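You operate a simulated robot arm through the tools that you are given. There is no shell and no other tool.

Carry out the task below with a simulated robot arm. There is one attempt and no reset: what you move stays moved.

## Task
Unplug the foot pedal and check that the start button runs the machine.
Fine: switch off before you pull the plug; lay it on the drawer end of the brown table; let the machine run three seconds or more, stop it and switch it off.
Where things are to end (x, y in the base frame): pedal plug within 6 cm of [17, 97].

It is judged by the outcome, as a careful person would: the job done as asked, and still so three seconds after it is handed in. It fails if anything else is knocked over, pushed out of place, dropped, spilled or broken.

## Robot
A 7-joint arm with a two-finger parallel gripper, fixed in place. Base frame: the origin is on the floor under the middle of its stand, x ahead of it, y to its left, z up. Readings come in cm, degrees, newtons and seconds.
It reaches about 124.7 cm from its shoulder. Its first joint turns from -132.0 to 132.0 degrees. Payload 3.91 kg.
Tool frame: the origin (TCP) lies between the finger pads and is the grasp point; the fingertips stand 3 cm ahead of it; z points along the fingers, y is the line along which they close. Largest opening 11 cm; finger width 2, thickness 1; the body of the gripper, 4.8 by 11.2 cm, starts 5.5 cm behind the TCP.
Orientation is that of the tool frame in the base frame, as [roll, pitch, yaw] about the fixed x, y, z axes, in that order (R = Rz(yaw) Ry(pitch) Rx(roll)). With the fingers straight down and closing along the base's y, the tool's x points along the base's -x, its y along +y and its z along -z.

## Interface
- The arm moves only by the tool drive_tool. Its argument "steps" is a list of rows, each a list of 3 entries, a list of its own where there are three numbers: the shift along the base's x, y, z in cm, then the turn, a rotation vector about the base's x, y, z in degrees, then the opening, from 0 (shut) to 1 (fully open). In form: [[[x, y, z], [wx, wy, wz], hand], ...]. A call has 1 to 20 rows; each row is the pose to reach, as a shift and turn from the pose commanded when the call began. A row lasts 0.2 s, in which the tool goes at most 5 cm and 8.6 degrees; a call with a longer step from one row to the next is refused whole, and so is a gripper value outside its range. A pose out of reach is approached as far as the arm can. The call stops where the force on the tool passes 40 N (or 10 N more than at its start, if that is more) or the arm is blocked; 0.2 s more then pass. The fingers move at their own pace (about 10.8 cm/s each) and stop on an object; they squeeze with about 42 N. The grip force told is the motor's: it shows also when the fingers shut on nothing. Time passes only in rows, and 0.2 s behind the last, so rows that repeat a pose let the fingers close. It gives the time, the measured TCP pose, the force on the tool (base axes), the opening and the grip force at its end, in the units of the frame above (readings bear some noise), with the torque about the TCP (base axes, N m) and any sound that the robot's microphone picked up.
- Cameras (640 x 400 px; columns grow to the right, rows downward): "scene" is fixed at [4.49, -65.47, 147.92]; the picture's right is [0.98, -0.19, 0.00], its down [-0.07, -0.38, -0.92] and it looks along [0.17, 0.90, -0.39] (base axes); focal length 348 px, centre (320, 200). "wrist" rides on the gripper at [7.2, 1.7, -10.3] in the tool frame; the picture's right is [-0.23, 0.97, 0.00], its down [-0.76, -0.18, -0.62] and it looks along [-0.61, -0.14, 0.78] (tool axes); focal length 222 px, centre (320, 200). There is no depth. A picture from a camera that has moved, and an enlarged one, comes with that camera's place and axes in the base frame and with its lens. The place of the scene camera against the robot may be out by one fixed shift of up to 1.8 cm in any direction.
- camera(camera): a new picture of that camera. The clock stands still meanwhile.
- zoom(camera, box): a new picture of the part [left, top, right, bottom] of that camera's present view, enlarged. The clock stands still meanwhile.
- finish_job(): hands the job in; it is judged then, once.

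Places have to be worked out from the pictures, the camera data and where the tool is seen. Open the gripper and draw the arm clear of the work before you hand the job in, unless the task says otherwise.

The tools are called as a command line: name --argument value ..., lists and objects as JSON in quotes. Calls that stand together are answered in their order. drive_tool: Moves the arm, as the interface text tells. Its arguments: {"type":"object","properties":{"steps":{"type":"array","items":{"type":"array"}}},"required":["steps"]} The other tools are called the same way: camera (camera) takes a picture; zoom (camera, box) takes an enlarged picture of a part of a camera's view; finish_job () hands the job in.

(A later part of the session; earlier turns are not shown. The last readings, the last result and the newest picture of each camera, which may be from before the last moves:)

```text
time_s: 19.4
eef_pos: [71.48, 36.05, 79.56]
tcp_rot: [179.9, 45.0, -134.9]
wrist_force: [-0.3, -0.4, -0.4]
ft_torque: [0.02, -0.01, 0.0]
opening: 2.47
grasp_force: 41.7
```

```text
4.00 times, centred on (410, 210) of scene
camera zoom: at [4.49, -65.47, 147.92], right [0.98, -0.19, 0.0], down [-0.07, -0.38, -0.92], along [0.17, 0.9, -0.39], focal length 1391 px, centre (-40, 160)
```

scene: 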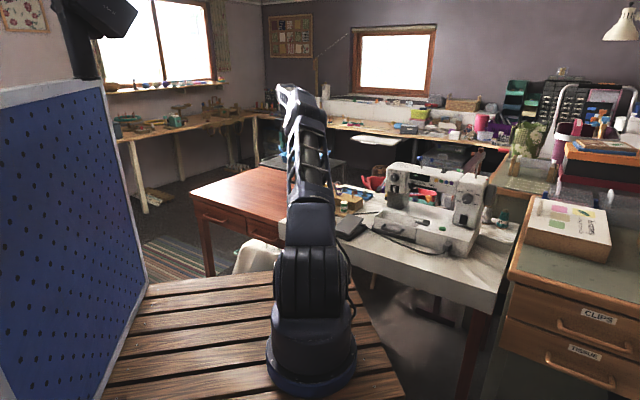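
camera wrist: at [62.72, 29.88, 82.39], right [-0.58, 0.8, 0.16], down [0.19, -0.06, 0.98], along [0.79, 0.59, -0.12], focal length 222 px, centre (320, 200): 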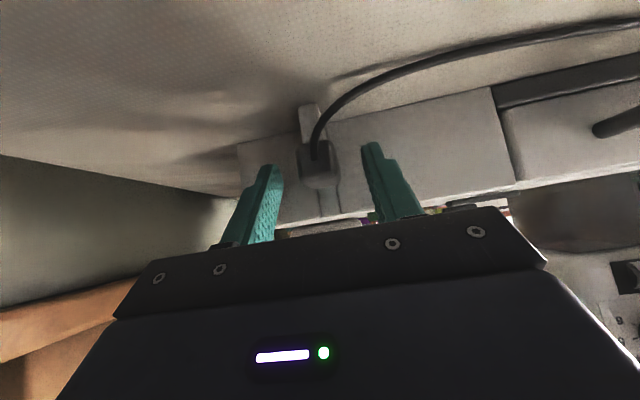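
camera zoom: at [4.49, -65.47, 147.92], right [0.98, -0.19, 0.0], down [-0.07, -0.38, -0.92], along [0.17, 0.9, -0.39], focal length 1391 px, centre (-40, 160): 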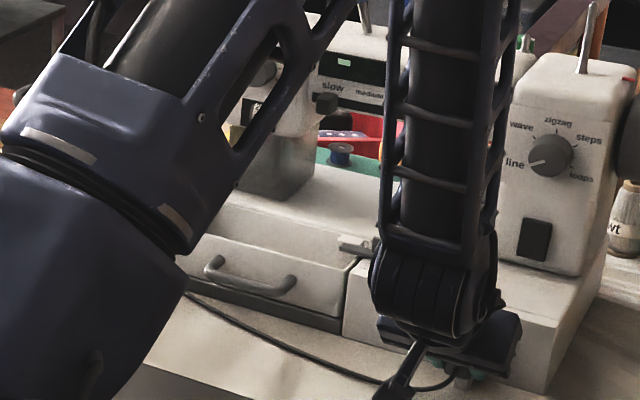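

The plug came along about 2.4 cm with no resistance left. I'll pull another 3 cm straight back to clear the pins, then lift.

drive_tool --steps '[[[-0.8, -0.8, 0], [0, 0, 0], 0.1], [[-1.6, -1.6, 0], [0, 0, 0], 0.1], [[-2.4, -2.4, 0], [0, 0, 0], 0.1], [[-2.8, -2.8, 1], [0, 0, 0], 0.1], [[-3, -3, 3], [0, 0, 0], 0.1], [[-3, -3, 5], [0, 0, 0], 0.1]]'

camera --camera "wrist"

camera --camera "scene"

```text
time_s: 20.8
eef_pos: [68.45, 33.14, 84.58]
tcp_rot: [-180.0, 44.9, -135.0]
wrist_force: [0.6, 0.0, -1.5]
ft_torque: [0.0, -0.01, 0.02]
opening: 2.48
grasp_force: 41.6
```

```text
taken
camera wrist: at [58.37, 25.36, 86.67], right [-0.58, 0.8, 0.16], down [0.2, -0.06, 0.98], along [0.79, 0.59, -0.12], focal length 222 px, centre (320, 200)
```

wrist: 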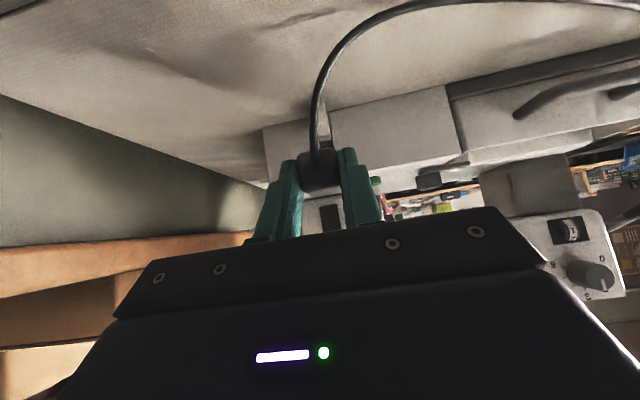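

```text
taken
```

scene: 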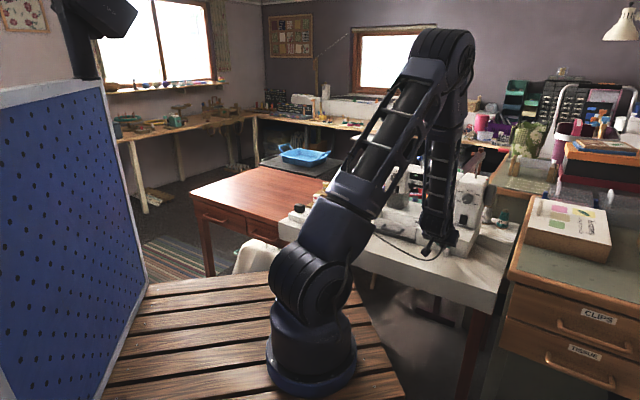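

The plug is free and held. Before the long carry I'll check how much slack the cord has.

zoom --camera "scene" --box '[330, 190, 490, 290]'

zoom --camera "wrist" --box '[260, 0, 640, 200]'

```text
4.00 times, centred on (410, 240) of scene
camera zoom: at [4.49, -65.47, 147.92], right [0.98, -0.19, 0.0], down [-0.07, -0.38, -0.92], along [0.17, 0.9, -0.39], focal length 1391 px, centre (-40, 40)
```

zoom: 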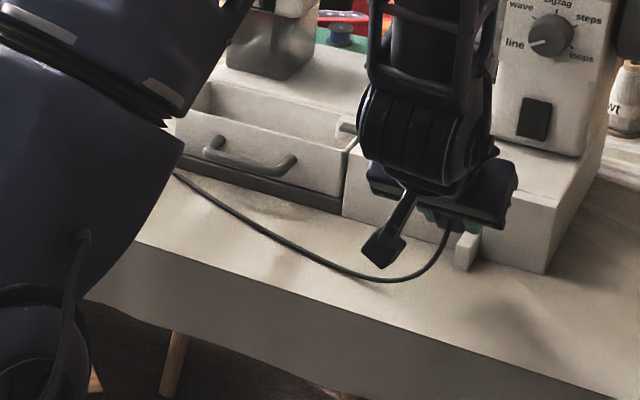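

```text
1.68 times, centred on (450, 100) of wrist
camera zoom: at [58.37, 25.36, 86.67], right [-0.58, 0.8, 0.16], down [0.2, -0.06, 0.98], along [0.79, 0.59, -0.12], focal length 374 px, centre (101, 368)
```

zoom: 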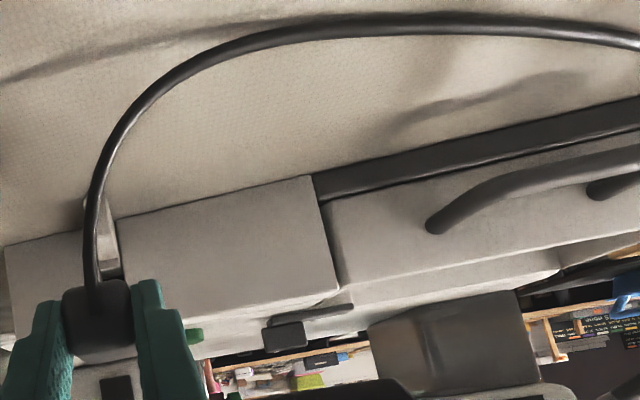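

The cord hangs with visible slack. I'll carry the plug leftward in front of the machine at z≈88 to a point above the pedal, keeping the same tilt.

drive_tool --steps '[[[-1, 1, 1.5], [0, 0, 0], 0.1], [[-4, 4, 3.5], [0, 0, 0], 0.1], [[-7, 7, 5], [0, 0, 0], 0.1], [[-10, 10, 5.5], [0, 0, 0], 0.1], [[-13, 13, 5.5], [0, 0, 0], 0.1], [[-16, 16, 5.5], [0, 0, 0], 0.1], [[-19, 19, 5.5], [0, 0, 0], 0.1], [[-22, 22, 5.5], [0, 0, 0], 0.1], [[-24.6, 24.6, 5.5], [0, 0, 0], 0.1]]'

camera --camera "wrist"

camera --camera "scene"

```text
time_s: 22.8
eef_pos: [43.76, 57.69, 89.95]
tcp_rot: [-179.9, 45.0, -135.1]
wrist_force: [1.1, -1.4, 0.0]
ft_torque: [0.03, 0.04, -0.01]
opening: 2.47
grasp_force: 41.9
```

```text
taken
camera wrist: at [33.78, 50.02, 92.2], right [-0.57, 0.8, 0.16], down [0.2, -0.06, 0.98], along [0.8, 0.59, -0.12], focal length 222 px, centre (320, 200)
```

wrist: 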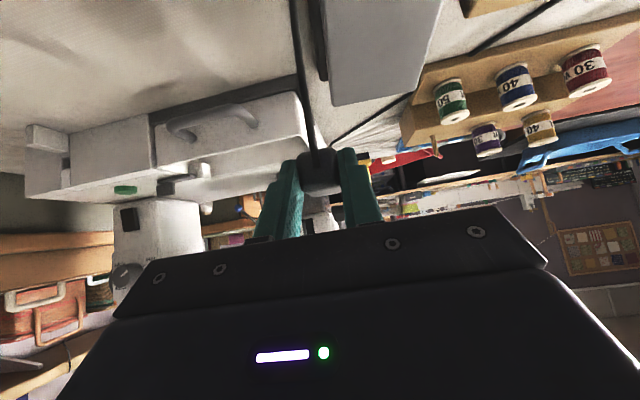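

```text
taken
```

scene: 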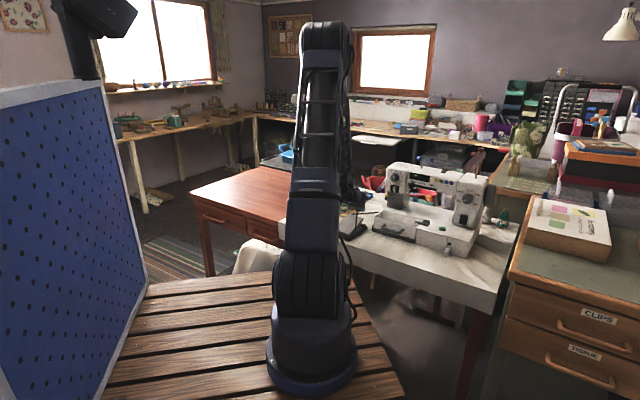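

The pedal hasn't moved and the cord has slack. I'll continue toward the brown table in stages while watching the force and the pedal.

drive_tool --steps '[[[-2.5, 3, 0.5], [0, 0, 0], 0.1], [[-5, 6, 0.5], [0, 0, 0], 0.1], [[-8, 9.5, 0.5], [0, 0, 0], 0.1], [[-11, 13, 0.5], [0, 0, 0], 0.1], [[-14, 16.5, 0.5], [0, 0, 0], 0.1], [[-16.2, 19.4, 0.5], [0, 0, 0], 0.1]]'

camera --camera "wrist"

zoom --camera "scene" --box '[260, 150, 440, 262]'

```text
time_s: 24.2
eef_pos: [27.44, 77.03, 90.43]
tcp_rot: [179.9, 45.0, -134.9]
wrist_force: [0.2, 0.8, 0.2]
ft_torque: [-0.01, 0.0, -0.01]
opening: 2.47
grasp_force: 41.6
```

```text
taken
camera wrist: at [17.46, 69.29, 92.66], right [-0.57, 0.8, 0.16], down [0.2, -0.06, 0.98], along [0.79, 0.59, -0.12], focal length 222 px, centre (320, 200)
```

wrist: 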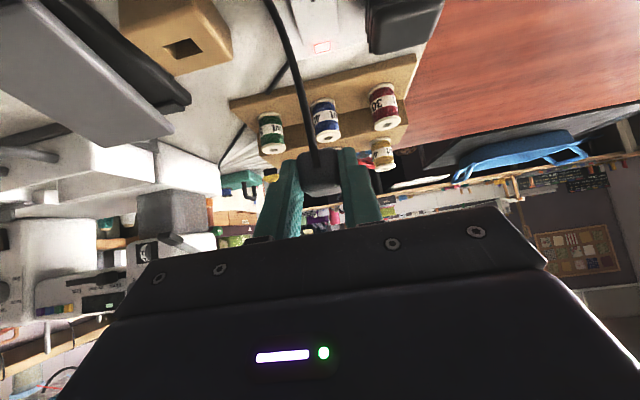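

```text
3.56 times, centred on (350, 206) of scene
camera zoom: at [4.49, -65.47, 147.92], right [0.98, -0.19, 0.0], down [-0.07, -0.38, -0.92], along [0.17, 0.9, -0.39], focal length 1236 px, centre (213, 179)
```

zoom: 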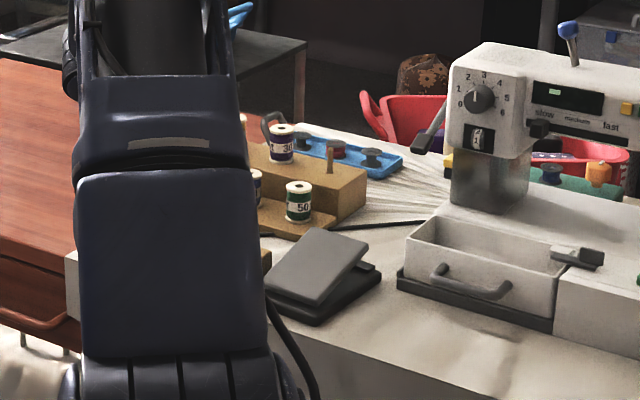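

There's no tension and the pedal is in the same place. I'll carry on over the brown table, still high.

drive_tool --steps '[[[-1.5, 2.4, 0], [0, 0, 0], 0.1], [[-3, 4.9, 0], [0, 0, 0], 0.1], [[-4.5, 7.3, 0], [0, 0, 0], 0.1], [[-6, 9.7, 0], [0, 0, 0], 0.1], [[-7.5, 12.1, -0.5], [0, 0, 0], 0.1], [[-9, 14.6, -1], [0, 0, 0], 0.1], [[-10.4, 17, -1.5], [0, 0, 0], 0.1]]'

camera --camera "wrist"

camera --camera "scene"

zoom --camera "scene" --box '[260, 150, 440, 262]'

```text
time_s: 25.8
eef_pos: [17.39, 94.12, 88.94]
tcp_rot: [-180.0, 45.0, -135.1]
wrist_force: [-0.3, 0.0, 0.4]
ft_torque: [-0.03, 0.02, 0.02]
opening: 2.46
grasp_force: 41.6
```

```text
taken
camera wrist: at [7.35, 86.42, 91.06], right [-0.57, 0.8, 0.16], down [0.2, -0.06, 0.98], along [0.79, 0.59, -0.12], focal length 222 px, centre (320, 200)
```

wrist: 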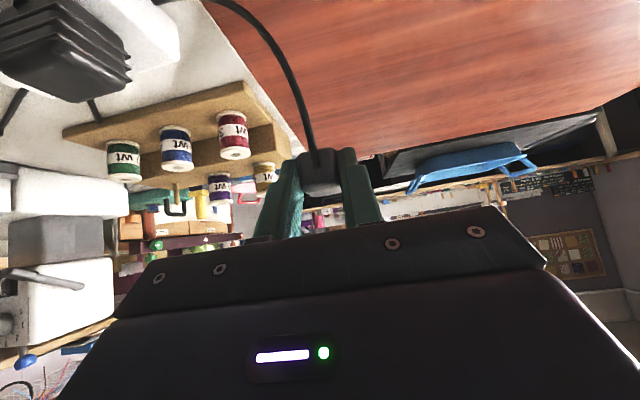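

```text
taken
```

scene: 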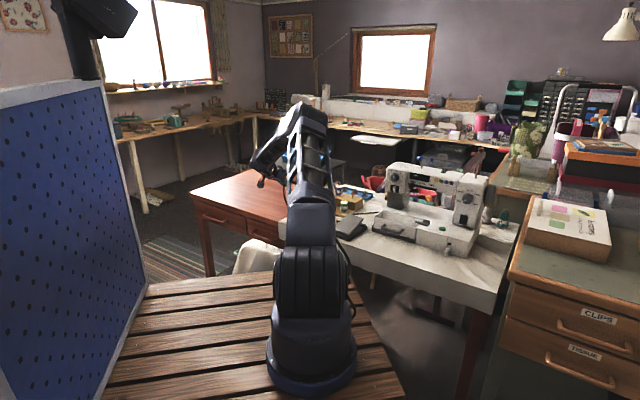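

```text
3.56 times, centred on (350, 206) of scene
camera zoom: at [4.49, -65.47, 147.92], right [0.98, -0.19, 0.0], down [-0.07, -0.38, -0.92], along [0.17, 0.9, -0.39], focal length 1236 px, centre (213, 179)
```

zoom: 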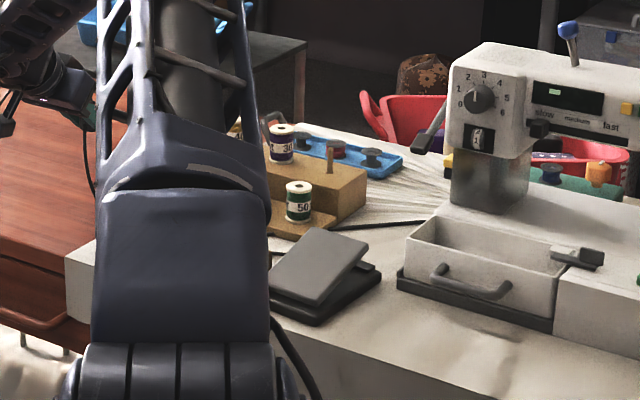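

The pedal is still in place and the cord is slack, so the plug is now about 2 cm from the target in plan. I'll shift that remainder and descend toward the surface.

drive_tool --steps '[[[-0.8, 0.6, -2], [0, 0, 0], 0.1], [[-1.6, 1.2, -4.5], [0, 0, 0], 0.1], [[-1.6, 1.2, -7], [0, 0, 0], 0.1], [[-1.6, 1.2, -8.5], [0, 0, 0], 0.1], [[-1.6, 1.2, -9.3], [0, 0, 0], 0.1]]'

zoom --camera "wrist" --box '[200, 60, 440, 210]'

zoom --camera "scene" --box '[220, 150, 340, 225]'

```text
time_s: 27.0
eef_pos: [15.75, 95.28, 79.76]
tcp_rot: [179.9, 44.8, -135.1]
wrist_force: [0.5, 0.6, 1.1]
ft_torque: [-0.01, -0.01, 0.0]
opening: 2.5
grasp_force: 42.1
```

```text
2.67 times, centred on (320, 135) of wrist
camera zoom: at [5.59, 87.53, 81.95], right [-0.57, 0.8, 0.16], down [0.2, -0.06, 0.98], along [0.79, 0.59, -0.12], focal length 592 px, centre (320, 373)
```

zoom: 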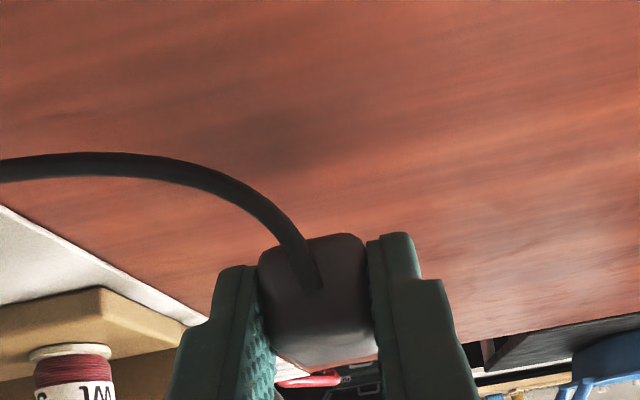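

```text
5.33 times, centred on (280, 188) of scene
camera zoom: at [4.49, -65.47, 147.92], right [0.98, -0.19, 0.0], down [-0.07, -0.38, -0.92], along [0.17, 0.9, -0.39], focal length 1854 px, centre (533, 267)
```

zoom: 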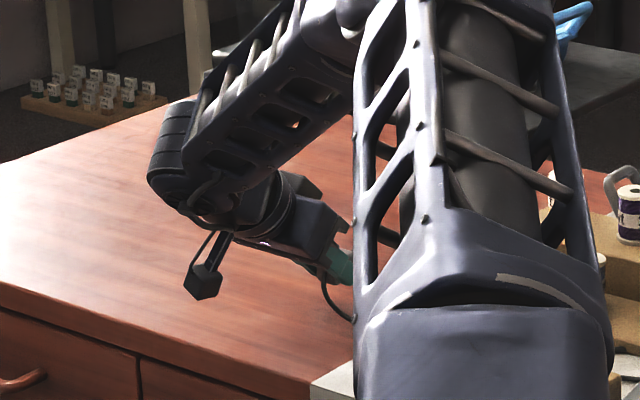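

The plug bottom should be about 2 cm above the surface. I'll lower gently in small steps and watch the force.

drive_tool --steps '[[[0, 0, -0.4], [0, 0, 0], 0.1], [[0, 0, -0.8], [0, 0, 0], 0.1], [[0, 0, -1.1], [0, 0, 0], 0.1]]'

drive_tool --steps '[[[0, 0, -0.25], [0, 0, 0], 0.1], [[0, 0, -0.4], [0, 0, 0], 0.1]]'

```text
time_s: 27.8
eef_pos: [15.58, 95.19, 78.59]
tcp_rot: [180.0, 44.9, -135.0]
wrist_force: [0.2, 0.4, 0.4]
ft_torque: [0.01, 0.0, 0.01]
opening: 2.47
grasp_force: 42.2
```

```text
time_s: 28.4
eef_pos: [15.65, 95.34, 78.29]
tcp_rot: [-180.0, 45.1, -135.0]
wrist_force: [0.3, 0.0, -0.2]
ft_torque: [0.01, 0.01, 0.0]
opening: 2.46
grasp_force: 41.6
```

No contact yet at TCP z≈78.3. I'll look at the gap and keep lowering in small steps.

drive_tool --steps '[[[0, 0, -0.2], [0, 0, 0], 0.1], [[0, 0, -0.4], [0, 0, 0], 0.1]]'

zoom --camera "wrist" --box '[240, 80, 400, 200]'

```text
time_s: 29.0
eef_pos: [15.68, 95.31, 77.87]
tcp_rot: [180.0, 45.0, -135.1]
wrist_force: [0.3, 0.7, -0.3]
ft_torque: [0.0, 0.01, -0.02]
opening: 2.46
grasp_force: 42.1
```

```text
3.33 times, centred on (320, 140) of wrist
camera zoom: at [5.58, 87.58, 79.98], right [-0.57, 0.8, 0.16], down [0.2, -0.06, 0.98], along [0.79, 0.59, -0.12], focal length 740 px, centre (320, 400)
```

zoom: 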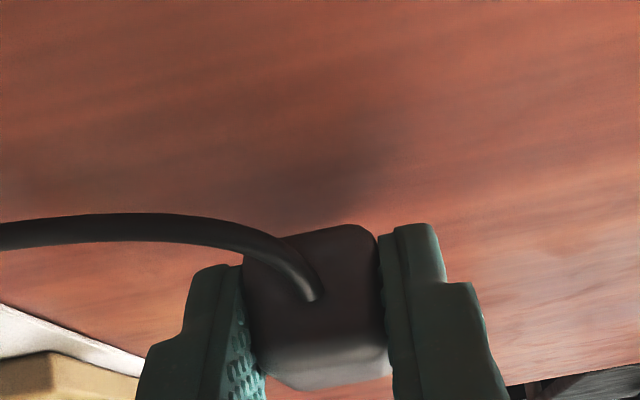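

Still no contact, so the shadow gap says I'm a bit above the surface. I'll continue down in 0.3 cm steps.

drive_tool --steps '[[[0, 0, -0.2], [0, 0, 0], 0.1], [[0, 0, -0.4], [0, 0, 0], 0.1], [[0, 0, -0.5], [0, 0, 0], 0.1]]'

zoom --camera "wrist" --box '[240, 80, 400, 200]'

```text
time_s: 29.8
eef_pos: [15.65, 95.28, 77.41]
tcp_rot: [-180.0, 45.0, -135.0]
wrist_force: [-0.3, 0.6, -0.2]
ft_torque: [-0.01, 0.01, 0.01]
opening: 2.44
grasp_force: 42.0
```

```text
3.33 times, centred on (320, 140) of wrist
camera zoom: at [5.63, 87.57, 79.51], right [-0.58, 0.8, 0.16], down [0.2, -0.06, 0.98], along [0.79, 0.59, -0.12], focal length 740 px, centre (320, 400)
```

zoom: 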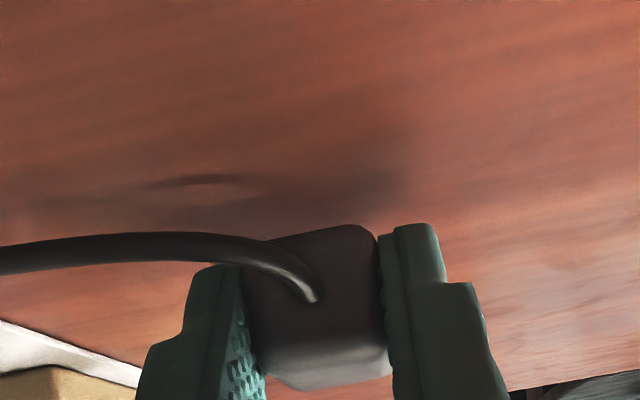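

There's still no contact at TCP z≈77.4. I'll keep lowering slowly.

drive_tool --steps '[[[0, 0, -0.2], [0, 0, 0], 0.1], [[0, 0, -0.4], [0, 0, 0], 0.1], [[0, 0, -0.5], [0, 0, 0], 0.1]]'

zoom --camera "wrist" --box '[240, 80, 400, 200]'

```text
time_s: 30.6
eef_pos: [15.59, 95.3, 76.82]
tcp_rot: [180.0, 45.0, -135.1]
wrist_force: [0.0, -0.7, 0.3]
ft_torque: [-0.01, -0.01, 0.01]
opening: 2.49
grasp_force: 41.7
```

```text
3.33 times, centred on (320, 140) of wrist
camera zoom: at [5.58, 87.58, 78.96], right [-0.57, 0.8, 0.16], down [0.2, -0.06, 0.98], along [0.79, 0.59, -0.12], focal length 740 px, centre (320, 400)
```

zoom: 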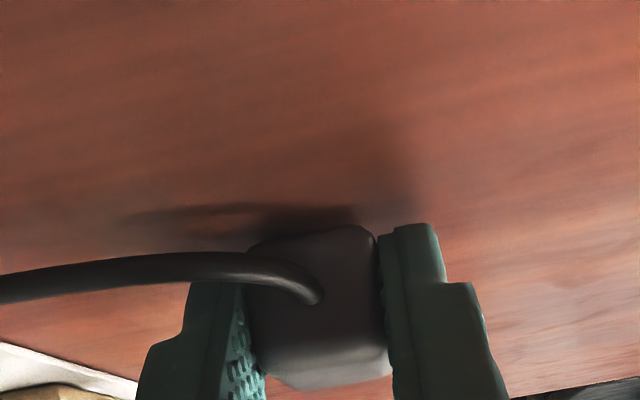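

The plug's shadow is closing in on its lower edge, so about half a centimetre remains. I'll continue carefully.

drive_tool --steps '[[[0, 0, -0.15], [0, 0, 0], 0.1], [[0, 0, -0.3], [0, 0, 0], 0.1], [[0, 0, -0.4], [0, 0, 0], 0.1]]'

zoom --camera "wrist" --box '[240, 80, 400, 200]'

```text
time_s: 31.4
eef_pos: [15.66, 95.36, 76.83]
tcp_rot: [179.8, 45.2, -135.1]
wrist_force: [-3.8, -7.2, 33.9]
ft_torque: [-0.16, -0.58, -0.3]
opening: 2.49
grasp_force: 41.4
```

```text
3.33 times, centred on (320, 140) of wrist
camera zoom: at [5.57, 87.62, 78.9], right [-0.57, 0.8, 0.16], down [0.19, -0.06, 0.98], along [0.79, 0.59, -0.12], focal length 740 px, centre (320, 400)
```

zoom: 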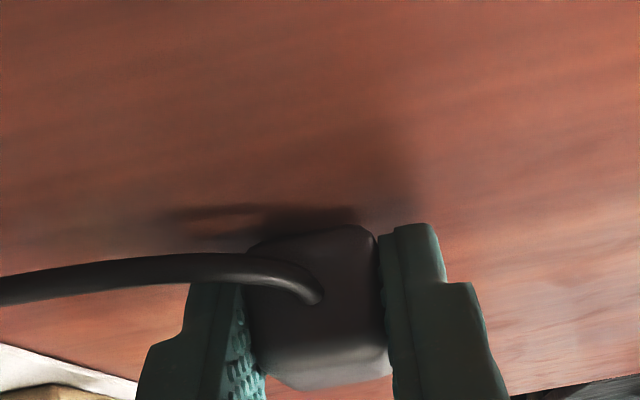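

Contact came at TCP z≈76.8, and the torque places it at the fingertips and plug, so the brown surface is at z≈74. I'll ease the pressure off and then open the fingers.

drive_tool --steps '[[[0, 0, 0.2], [0, 0, 0], 0.1], [[0, 0, 0.38], [0, 0, 0], 0.1], [[0, 0, 0.38], [0, 0, 0], 0.25], [[0, 0, 0.38], [0, 0, 0], 0.35], [[0, 0, 0.38], [0, 0, 0], 0.4], [[0, 0, 0.38], [0, 0, 0], 0.4]]'

zoom --camera "wrist" --box '[220, 70, 420, 200]'

```text
time_s: 32.8
eef_pos: [15.64, 95.24, 76.94]
tcp_rot: [-179.9, 45.0, -135.0]
wrist_force: [5.4, -12.1, 19.5]
ft_torque: [0.2, -0.26, -0.18]
opening: 3.88
grasp_force: 0.0
```

```text
3.08 times, centred on (320, 135) of wrist
camera zoom: at [5.64, 87.56, 78.95], right [-0.57, 0.8, 0.16], down [0.2, -0.06, 0.98], along [0.79, 0.59, -0.12], focal length 684 px, centre (320, 400)
```

zoom: 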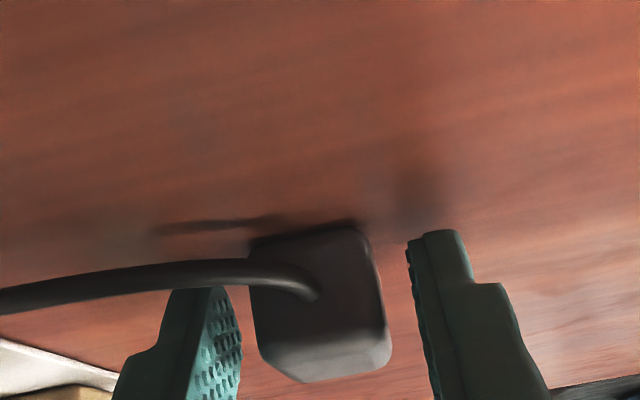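

The plug has been released and sits between the fingers, with the tips still rubbing on the table. I'll lift straight up.

drive_tool --steps '[[[0, 0, 0.3], [0, 0, 0], 0.4], [[0, 0, 0.6], [0, 0, 0], 0.4], [[0, 0, 1], [0, 0, 0], 0.4]]'

zoom --camera "wrist" --box '[220, 70, 420, 200]'

```text
time_s: 33.6
eef_pos: [15.66, 95.39, 77.9]
tcp_rot: [-179.9, 44.9, -134.9]
wrist_force: [-0.2, 0.4, -0.3]
ft_torque: [0.0, 0.05, 0.02]
opening: 4.41
grasp_force: 0.1
```

```text
3.08 times, centred on (320, 135) of wrist
camera zoom: at [5.56, 87.57, 79.99], right [-0.57, 0.8, 0.16], down [0.2, -0.06, 0.98], along [0.79, 0.59, -0.12], focal length 684 px, centre (320, 400)
```

zoom: 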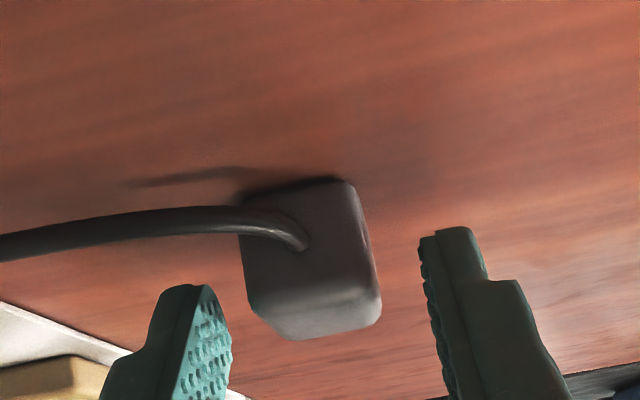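

The fingers are free and the plug stays on the table. I'll rise clear and check that the plug lies still.

drive_tool --steps '[[[0, 0, 2], [0, 0, 0], 0.4], [[-1, -1, 5], [0, 0, 0], 0.4], [[-2, -2, 9], [0, 0, 0], 0.4], [[-3, -3, 13], [0, 0, 0], 0.4], [[-3, -3, 16], [0, 0, 0], 0.4]]'

camera --camera "wrist"

camera --camera "scene"

```text
time_s: 34.8
eef_pos: [12.79, 92.29, 93.8]
tcp_rot: [179.9, 44.9, -135.0]
wrist_force: [0.1, 0.4, -0.7]
ft_torque: [0.01, -0.04, -0.01]
opening: 4.42
grasp_force: 0.1
```

```text
taken
camera wrist: at [2.66, 84.58, 95.95], right [-0.57, 0.8, 0.16], down [0.2, -0.06, 0.98], along [0.79, 0.59, -0.12], focal length 222 px, centre (320, 200)
```

wrist: 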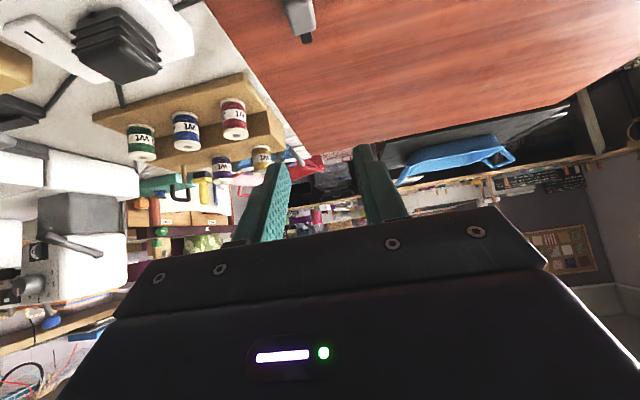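

```text
taken
```

scene: 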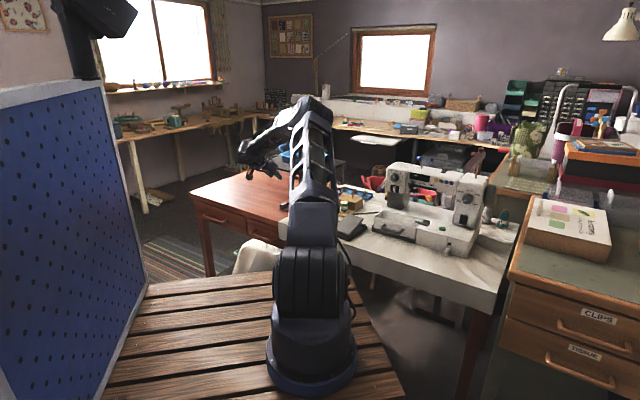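

The plug lies at about (17.3, 97.2), right on target. I'll tilt the hand back to see the plug, cord and pedal together.

drive_tool --steps '[[[1, -3, 2], [-6, 6, 0], 0.4], [[2, -6, 4], [-12, 12, 0], 0.4], [[3, -9, 6], [-18, 18, 0], 0.4], [[4, -12, 8], [-24, 24, 0], 0.4]]'

camera --camera "wrist"

zoom --camera "scene" --box '[260, 150, 440, 262]'

```text
time_s: 35.8
eef_pos: [16.63, 80.18, 101.84]
tcp_rot: [180.0, 10.8, -134.9]
wrist_force: [-0.7, 0.1, 0.3]
ft_torque: [0.01, -0.05, -0.01]
opening: 4.39
grasp_force: 0.1
```

```text
taken
camera wrist: at [8.9, 74.94, 110.6], right [-0.53, 0.85, 0.04], down [0.57, 0.32, 0.76], along [0.63, 0.43, -0.65], focal length 222 px, centre (320, 200)
```

wrist: 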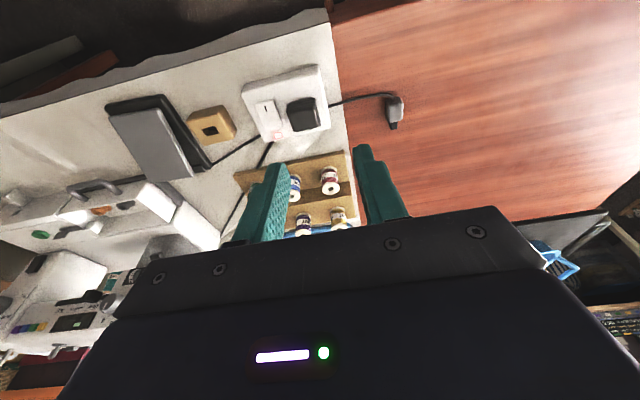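

```text
3.56 times, centred on (350, 206) of scene
camera zoom: at [4.49, -65.47, 147.92], right [0.98, -0.19, 0.0], down [-0.07, -0.38, -0.92], along [0.17, 0.9, -0.39], focal length 1236 px, centre (213, 179)
```

zoom: 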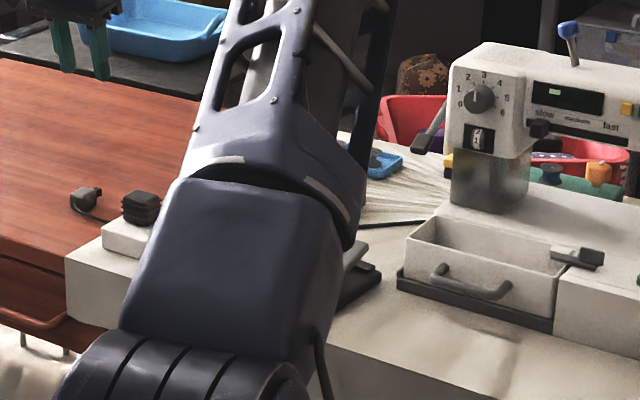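

The plug rests on the brown table with its cord running past the socket box to the pedal. I'll zoom in to check the cord hasn't disturbed anything.

zoom --camera "wrist" --box '[90, 50, 430, 262]'

```text
1.88 times, centred on (260, 156) of wrist
camera zoom: at [8.9, 74.94, 110.6], right [-0.53, 0.85, 0.04], down [0.57, 0.32, 0.76], along [0.63, 0.43, -0.65], focal length 418 px, centre (433, 283)
```

zoom: 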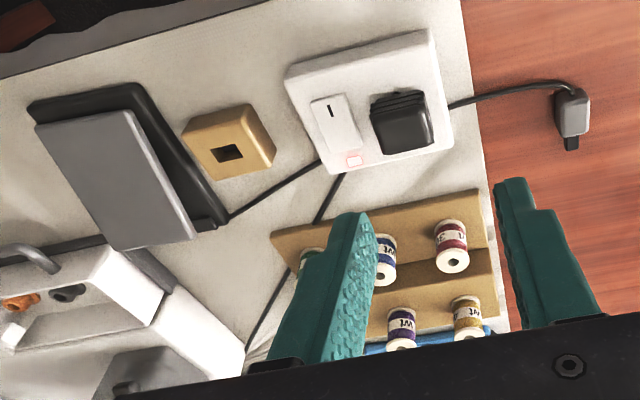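

All items are undisturbed, and the cord merely lies past the box. I'll travel back to the front of the machine with fingers shut and tilt 35°, ready to press the lower ("I") half of the switch.

drive_tool --steps '[[[2.84, -3.25, -0.3], [1.07, -1.07, 0], 0.2], [[5.68, -6.5, -0.6], [2.14, -2.14, 0], 0], [[8.52, -9.75, -0.9], [3.21, -3.21, 0], 0], [[11.36, -13, -1.2], [4.28, -4.28, 0], 0], [[14.2, -16.25, -1.5], [5.35, -5.35, 0], 0], [[17.04, -19.5, -1.8], [6.42, -6.42, 0], 0], [[19.88, -22.75, -2.1], [7.49, -7.49, 0], 0], [[22.72, -26, -2.4], [8.56, -8.56, 0], 0], [[25.56, -29.25, -2.7], [9.63, -9.63, 0], 0], [[28.4, -32.5, -3], [10.7, -10.7, 0], 0], [[31.24, -35.75, -3.3], [11.77, -11.77, 0], 0], [[34.08, -39, -3.6], [12.84, -12.84, 0], 0], [[36.92, -42.25, -3.9], [13.91, -13.91, 0], 0], [[39.76, -45.5, -4.2], [14.98, -14.98, 0], 0], [[42.6, -48.75, -4.5], [16.05, -16.05, 0], 0], [[45.44, -52, -4.8], [17.12, -17.12, 0], 0]]'

camera --camera "wrist"

camera --camera "scene"

```text
time_s: 39.2
eef_pos: [62.19, 28.37, 97.03]
tcp_rot: [179.9, 35.3, -135.1]
wrist_force: [-0.3, 0.4, 0.6]
ft_torque: [-0.01, 0.0, -0.01]
opening: 0.01
grasp_force: 37.6
```

```text
taken
camera wrist: at [52.39, 20.95, 101.17], right [-0.56, 0.82, 0.13], down [0.31, 0.06, 0.95], along [0.77, 0.57, -0.29], focal length 222 px, centre (320, 200)
```

wrist: 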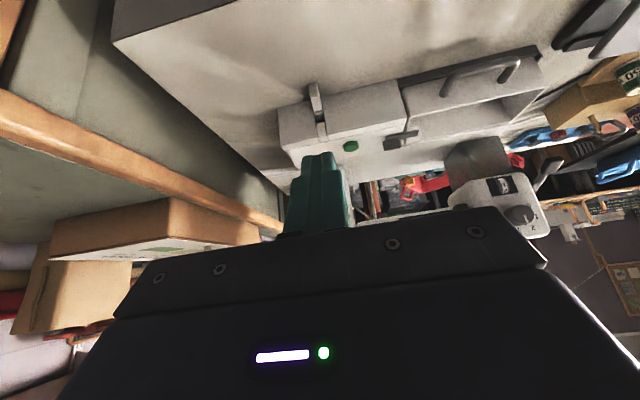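

```text
taken
```

scene: 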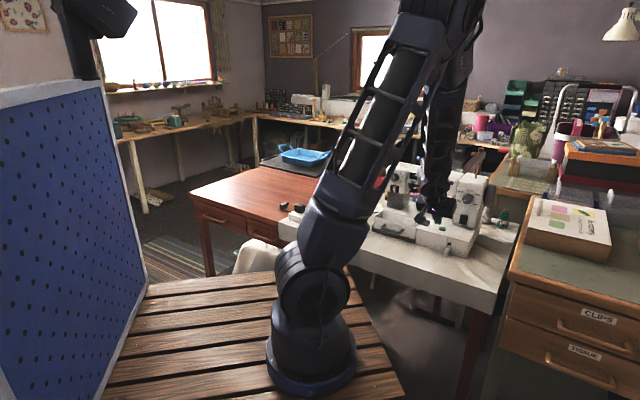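

I'm now in front of the machine. I'll move in toward the switch's lower half, stopping about 3.5 cm short at a fingertip height of z≈84.4.

drive_tool --steps '[[[3.4, 2.3, -1.8], [0, 0, 0], 0], [[6.8, 4.6, -3.5], [0, 0, 0], 0], [[10.2, 6.9, -5.3], [0, 0, 0], 0], [[13.5, 9.1, -7], [0, 0, 0], 0], [[15.6, 11.2, -9], [0, 0, 0], 0], [[17.7, 13.35, -10.7], [0, 0, 0], 0]]'

zoom --camera "wrist" --box '[230, 90, 410, 202]'

zoom --camera "scene" --box '[410, 180, 510, 242]'

```text
time_s: 40.6
eef_pos: [79.67, 41.71, 86.54]
tcp_rot: [179.9, 35.2, -135.0]
wrist_force: [0.7, -0.2, -0.4]
ft_torque: [0.01, 0.0, 0.0]
opening: 0.02
grasp_force: 37.7
```

```text
3.56 times, centred on (320, 146) of wrist
camera zoom: at [70.04, 34.42, 90.62], right [-0.56, 0.82, 0.13], down [0.31, 0.06, 0.95], along [0.77, 0.57, -0.29], focal length 790 px, centre (320, 392)
```

zoom: 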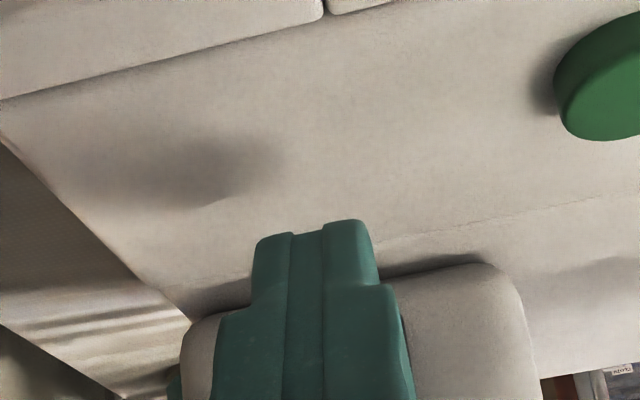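

```text
6.40 times, centred on (460, 211) of scene
camera zoom: at [4.49, -65.47, 147.92], right [0.98, -0.19, 0.0], down [-0.07, -0.38, -0.92], along [0.17, 0.9, -0.39], focal length 2225 px, centre (-576, 130)
```

zoom: 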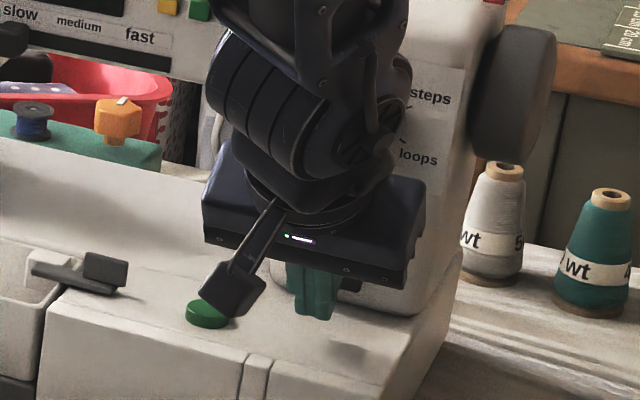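

The tip is clear of the base top and aimed at the lower half. I'll advance, first quickly to about 1 cm away and then in small steps.

drive_tool --steps '[[[0.7, 0.6, -0.3], [0, 0, 0], 0], [[1.4, 1.2, -0.3], [0, 0, 0], 0], [[2.0, 1.8, -0.3], [0, 0, 0], 0]]'

zoom --camera "wrist" --box '[230, 90, 410, 202]'

```text
time_s: 41.4
eef_pos: [81.72, 43.39, 86.1]
tcp_rot: [180.0, 35.2, -134.9]
wrist_force: [0.7, 0.1, 0.3]
ft_torque: [0.01, -0.02, 0.0]
opening: 0.02
grasp_force: 37.5
```

```text
3.56 times, centred on (320, 146) of wrist
camera zoom: at [72.01, 36.11, 90.3], right [-0.56, 0.82, 0.13], down [0.31, 0.06, 0.95], along [0.77, 0.57, -0.29], focal length 790 px, centre (320, 392)
```

zoom: 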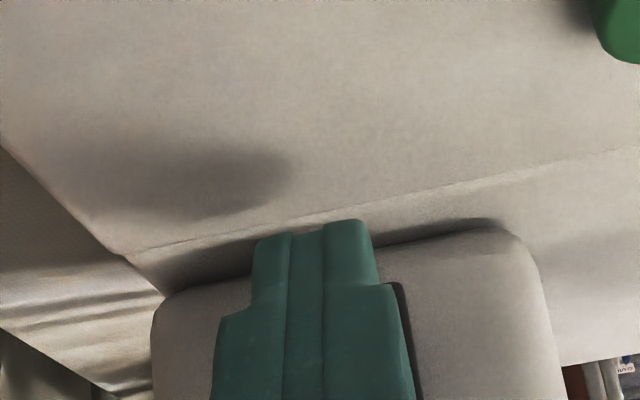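

The switch's edge now shows right beside the finger. I'll creep in with small steps.

drive_tool --steps '[[[0.25, 0.25, 0], [0, 0, 0], 0], [[0.5, 0.5, 0], [0, 0, 0], 0], [[0.75, 0.75, 0], [0, 0, 0], 0]]'

zoom --camera "scene" --box '[370, 160, 530, 260]'

```text
time_s: 42.2
eef_pos: [82.41, 44.2, 86.05]
tcp_rot: [179.9, 35.2, -135.0]
wrist_force: [-0.2, -0.2, 0.0]
ft_torque: [0.0, -0.03, -0.02]
opening: 0.01
grasp_force: 37.4
```

```text
4.00 times, centred on (450, 210) of scene
camera zoom: at [4.49, -65.47, 147.92], right [0.98, -0.19, 0.0], down [-0.07, -0.38, -0.92], along [0.17, 0.9, -0.39], focal length 1391 px, centre (-200, 160)
```

zoom: 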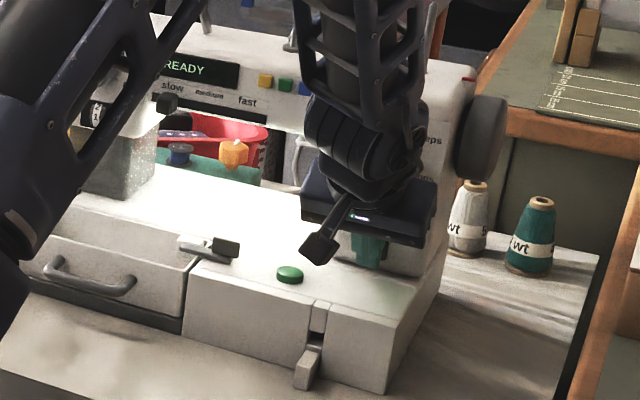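

The display reads READY and the lamp is on, so the machine is on again. I'll back off and take a close look at the green start button.

drive_tool --steps '[[[-1, -1, 0], [0, 0, 0], 0], [[-3, -3, 0.5], [0, 0, 0], 0], [[-6, -4, 2.5], [0, 0, 0], 0], [[-9, -4.3, 5], [0, 0, 0], 0], [[-11.7, -4.6, 7.5], [0, 0, 0], 0]]'

camera --camera "wrist"

zoom --camera "scene" --box '[370, 160, 530, 260]'

```text
time_s: 43.4
eef_pos: [70.9, 39.52, 93.7]
tcp_rot: [180.0, 35.1, -135.0]
wrist_force: [0.8, -0.4, -0.6]
ft_torque: [-0.01, -0.03, 0.03]
opening: 0.0
grasp_force: 37.7
```

```text
taken
camera wrist: at [61.21, 32.25, 97.87], right [-0.56, 0.82, 0.13], down [0.31, 0.06, 0.95], along [0.77, 0.57, -0.29], focal length 222 px, centre (320, 200)
```

wrist: 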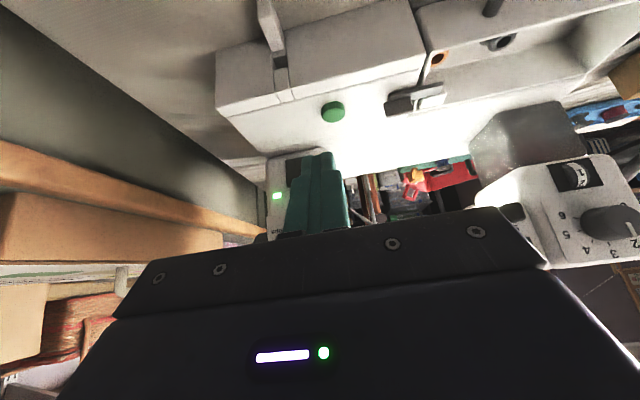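

```text
4.00 times, centred on (450, 210) of scene
camera zoom: at [4.49, -65.47, 147.92], right [0.98, -0.19, 0.0], down [-0.07, -0.38, -0.92], along [0.17, 0.9, -0.39], focal length 1391 px, centre (-200, 160)
```

zoom: 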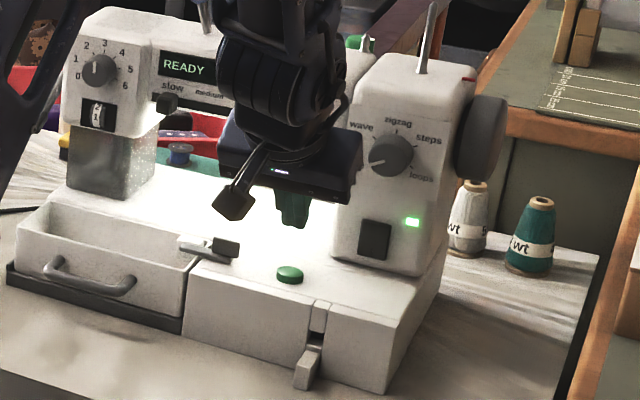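

The button triangulates to (75.6, 46.05), with its top at about z≈82.8. I'll bring the closed fingertips to about 2.5 cm above it.

drive_tool --steps '[[[1.4, 2, -1], [0, 0, 0], 0], [[2.8, 4, -2.5], [0, 0, 0], 0], [[4.05, 5.9, -4], [0, 0, 0], 0], [[4.05, 5.9, -5.2], [0, 0, 0], 0]]'

zoom --camera "wrist" --box '[230, 90, 410, 202]'

zoom --camera "scene" --box '[400, 200, 480, 250]'

```text
time_s: 44.4
eef_pos: [74.81, 45.58, 88.41]
tcp_rot: [179.9, 35.2, -134.9]
wrist_force: [-0.7, -0.4, 0.4]
ft_torque: [0.02, 0.01, 0.0]
opening: 0.02
grasp_force: 37.6
```

```text
3.56 times, centred on (320, 146) of wrist
camera zoom: at [65.18, 38.27, 92.61], right [-0.56, 0.82, 0.13], down [0.31, 0.06, 0.95], along [0.77, 0.57, -0.29], focal length 790 px, centre (320, 392)
```

zoom: 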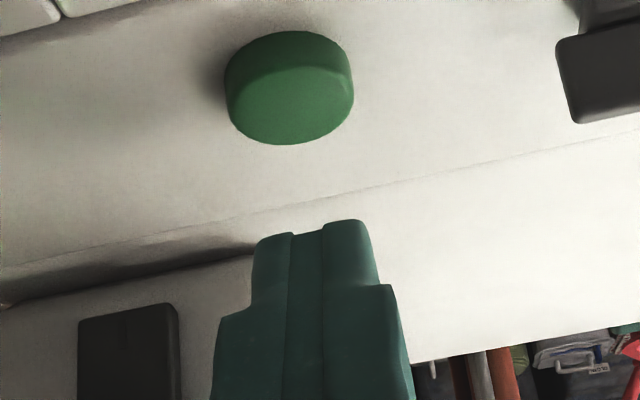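

```text
8.00 times, centred on (440, 225) of scene
camera zoom: at [4.49, -65.47, 147.92], right [0.98, -0.19, 0.0], down [-0.07, -0.38, -0.92], along [0.17, 0.9, -0.39], focal length 2781 px, centre (-640, 0)
```

zoom: 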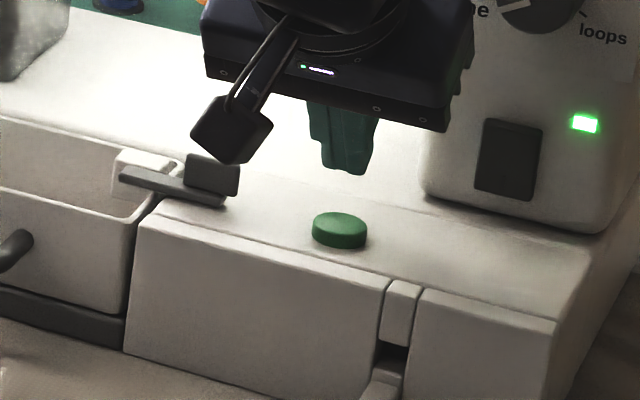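

The tip is right above the button in both axes. I'll descend most of the gap, then press in small steps.

drive_tool --steps '[[[0, 0, -0.6], [0, 0, 0], 0], [[0, 0, -1.2], [0, 0, 0], 0], [[0, 0, -1.8], [0, 0, 0], 0], [[0, 0, -2.1], [0, 0, 0], 0]]'

zoom --camera "wrist" --box '[230, 90, 410, 202]'

zoom --camera "scene" --box '[400, 200, 480, 250]'

```text
time_s: 45.4
eef_pos: [75.0, 45.46, 86.14]
tcp_rot: [-180.0, 35.2, -135.0]
wrist_force: [-0.2, -0.2, -0.5]
ft_torque: [0.0, 0.02, 0.0]
opening: 0.0
grasp_force: 37.5
```

```text
3.56 times, centred on (320, 146) of wrist
camera zoom: at [65.25, 38.17, 90.44], right [-0.56, 0.82, 0.13], down [0.31, 0.06, 0.95], along [0.77, 0.57, -0.29], focal length 790 px, centre (320, 392)
```

zoom: 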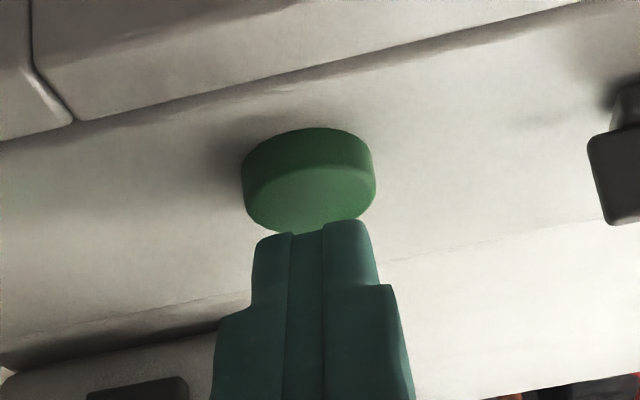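

```text
8.00 times, centred on (440, 225) of scene
camera zoom: at [4.49, -65.47, 147.92], right [0.98, -0.19, 0.0], down [-0.07, -0.38, -0.92], along [0.17, 0.9, -0.39], focal length 2781 px, centre (-640, 0)
```

zoom: 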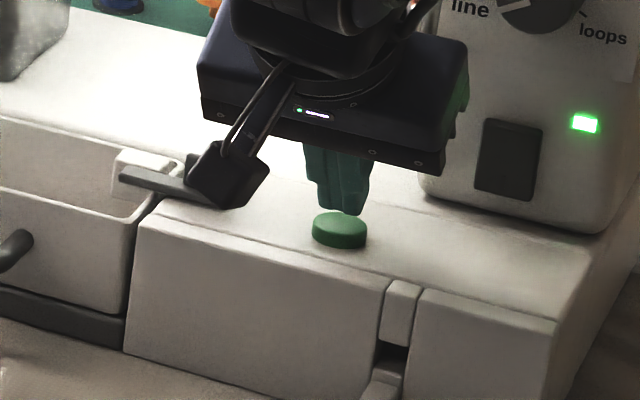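

The tip is about 0.4 cm above the button's centre. I'll press down in small steps and watch for force or sound.

drive_tool --steps '[[[0, 0, -0.2], [0, 0, 0], 0], [[0, 0, -0.4], [0, 0, 0], 0], [[0, 0, -0.55], [0, 0, 0], 0]]'

```text
time_s: 46.2
eef_pos: [74.96, 45.48, 85.72]
tcp_rot: [-179.9, 35.3, -135.0]
wrist_force: [-0.1, 0.4, 0.7]
ft_torque: [0.01, 0.02, -0.02]
opening: 0.0
grasp_force: 37.4
```

No contact force yet at TCP z≈85.7. I'll continue down a little.

drive_tool --steps '[[[0, 0, -0.15], [0, 0, 0], 0], [[0, 0, -0.3], [0, 0, 0], 0]]'

zoom --camera "scene" --box '[370, 160, 530, 260]'

```text
time_s: 46.8
eef_pos: [74.94, 45.5, 85.36]
tcp_rot: [179.9, 35.3, -135.0]
wrist_force: [0.1, 1.3, 2.2]
ft_torque: [0.02, -0.02, 0.02]
opening: 0.04
grasp_force: 37.3
heard: click
```

```text
4.00 times, centred on (450, 210) of scene
camera zoom: at [4.49, -65.47, 147.92], right [0.98, -0.19, 0.0], down [-0.07, -0.38, -0.92], along [0.17, 0.9, -0.39], focal length 1391 px, centre (-200, 160)
```

zoom: 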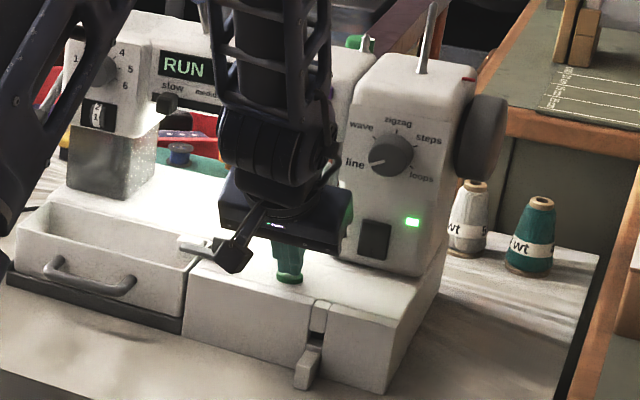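

A click was heard and the display shows RUN, so the start button works. I'll lift off the button and let it run about four seconds.

drive_tool --steps '[[[0, 0, 0.4], [0, 0, 0], 0], [[0, 0, 0.9], [0, 0, 0], 0], [[0, 0, 1.2], [0, 0, 0], 0], [[0, 0, 1.2], [0, 0, 0], 0], [[0, 0, 1.2], [0, 0, 0], 0], [[0, 0, 1.2], [0, 0, 0], 0], [[0, 0, 1.2], [0, 0, 0], 0], [[0, 0, 1.2], [0, 0, 0], 0], [[0, 0, 1.2], [0, 0, 0], 0], [[0, 0, 1.2], [0, 0, 0], 0], [[0, 0, 1.2], [0, 0, 0], 0], [[0, 0, 1.2], [0, 0, 0], 0]]'

zoom --camera "scene" --box '[370, 160, 530, 260]'

```text
time_s: 49.4
eef_pos: [74.85, 45.52, 86.56]
tcp_rot: [-179.9, 35.3, -135.0]
wrist_force: [0.6, 0.0, -0.1]
ft_torque: [-0.01, 0.03, 0.02]
opening: 0.0
grasp_force: 37.9
```

```text
4.00 times, centred on (450, 210) of scene
camera zoom: at [4.49, -65.47, 147.92], right [0.98, -0.19, 0.0], down [-0.07, -0.38, -0.92], along [0.17, 0.9, -0.39], focal length 1391 px, centre (-200, 160)
```

zoom: 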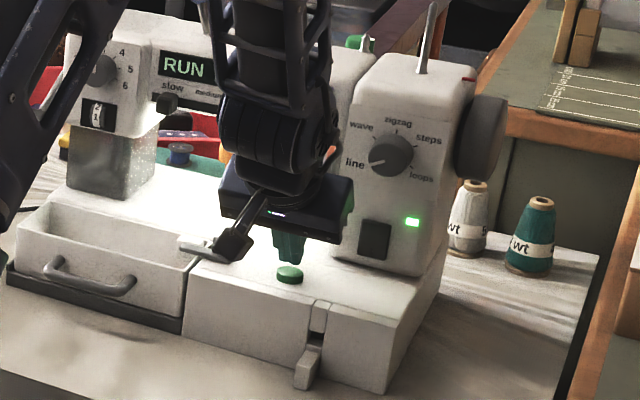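

It's still running, about 2.7 s since the click. I'll wait another 1.8 s before pressing stop.

drive_tool --steps '[[[0, 0, 0], [0, 0, 0], 0], [[0, 0, 0], [0, 0, 0], 0], [[0, 0, 0], [0, 0, 0], 0], [[0, 0, 0], [0, 0, 0], 0], [[0, 0, 0], [0, 0, 0], 0], [[0, 0, 0], [0, 0, 0], 0], [[0, 0, 0], [0, 0, 0], 0], [[0, 0, 0], [0, 0, 0], 0]]'

zoom --camera "scene" --box '[370, 160, 530, 260]'

```text
time_s: 51.2
eef_pos: [74.94, 45.53, 86.6]
tcp_rot: [-179.9, 35.2, -135.0]
wrist_force: [-0.4, 1.6, -0.3]
ft_torque: [-0.01, -0.03, -0.01]
opening: 0.0
grasp_force: 37.8
```

```text
4.00 times, centred on (450, 210) of scene
camera zoom: at [4.49, -65.47, 147.92], right [0.98, -0.19, 0.0], down [-0.07, -0.38, -0.92], along [0.17, 0.9, -0.39], focal length 1391 px, centre (-200, 160)
```

zoom: 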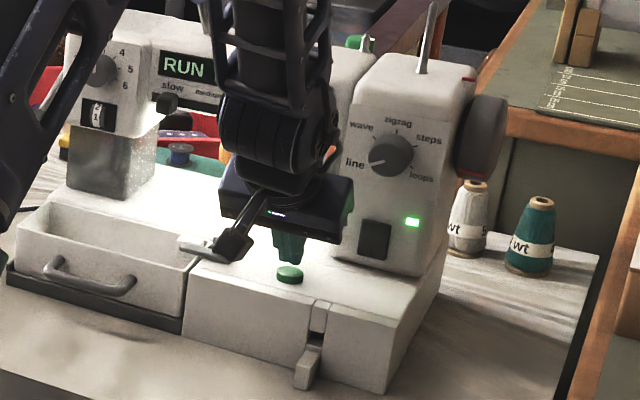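

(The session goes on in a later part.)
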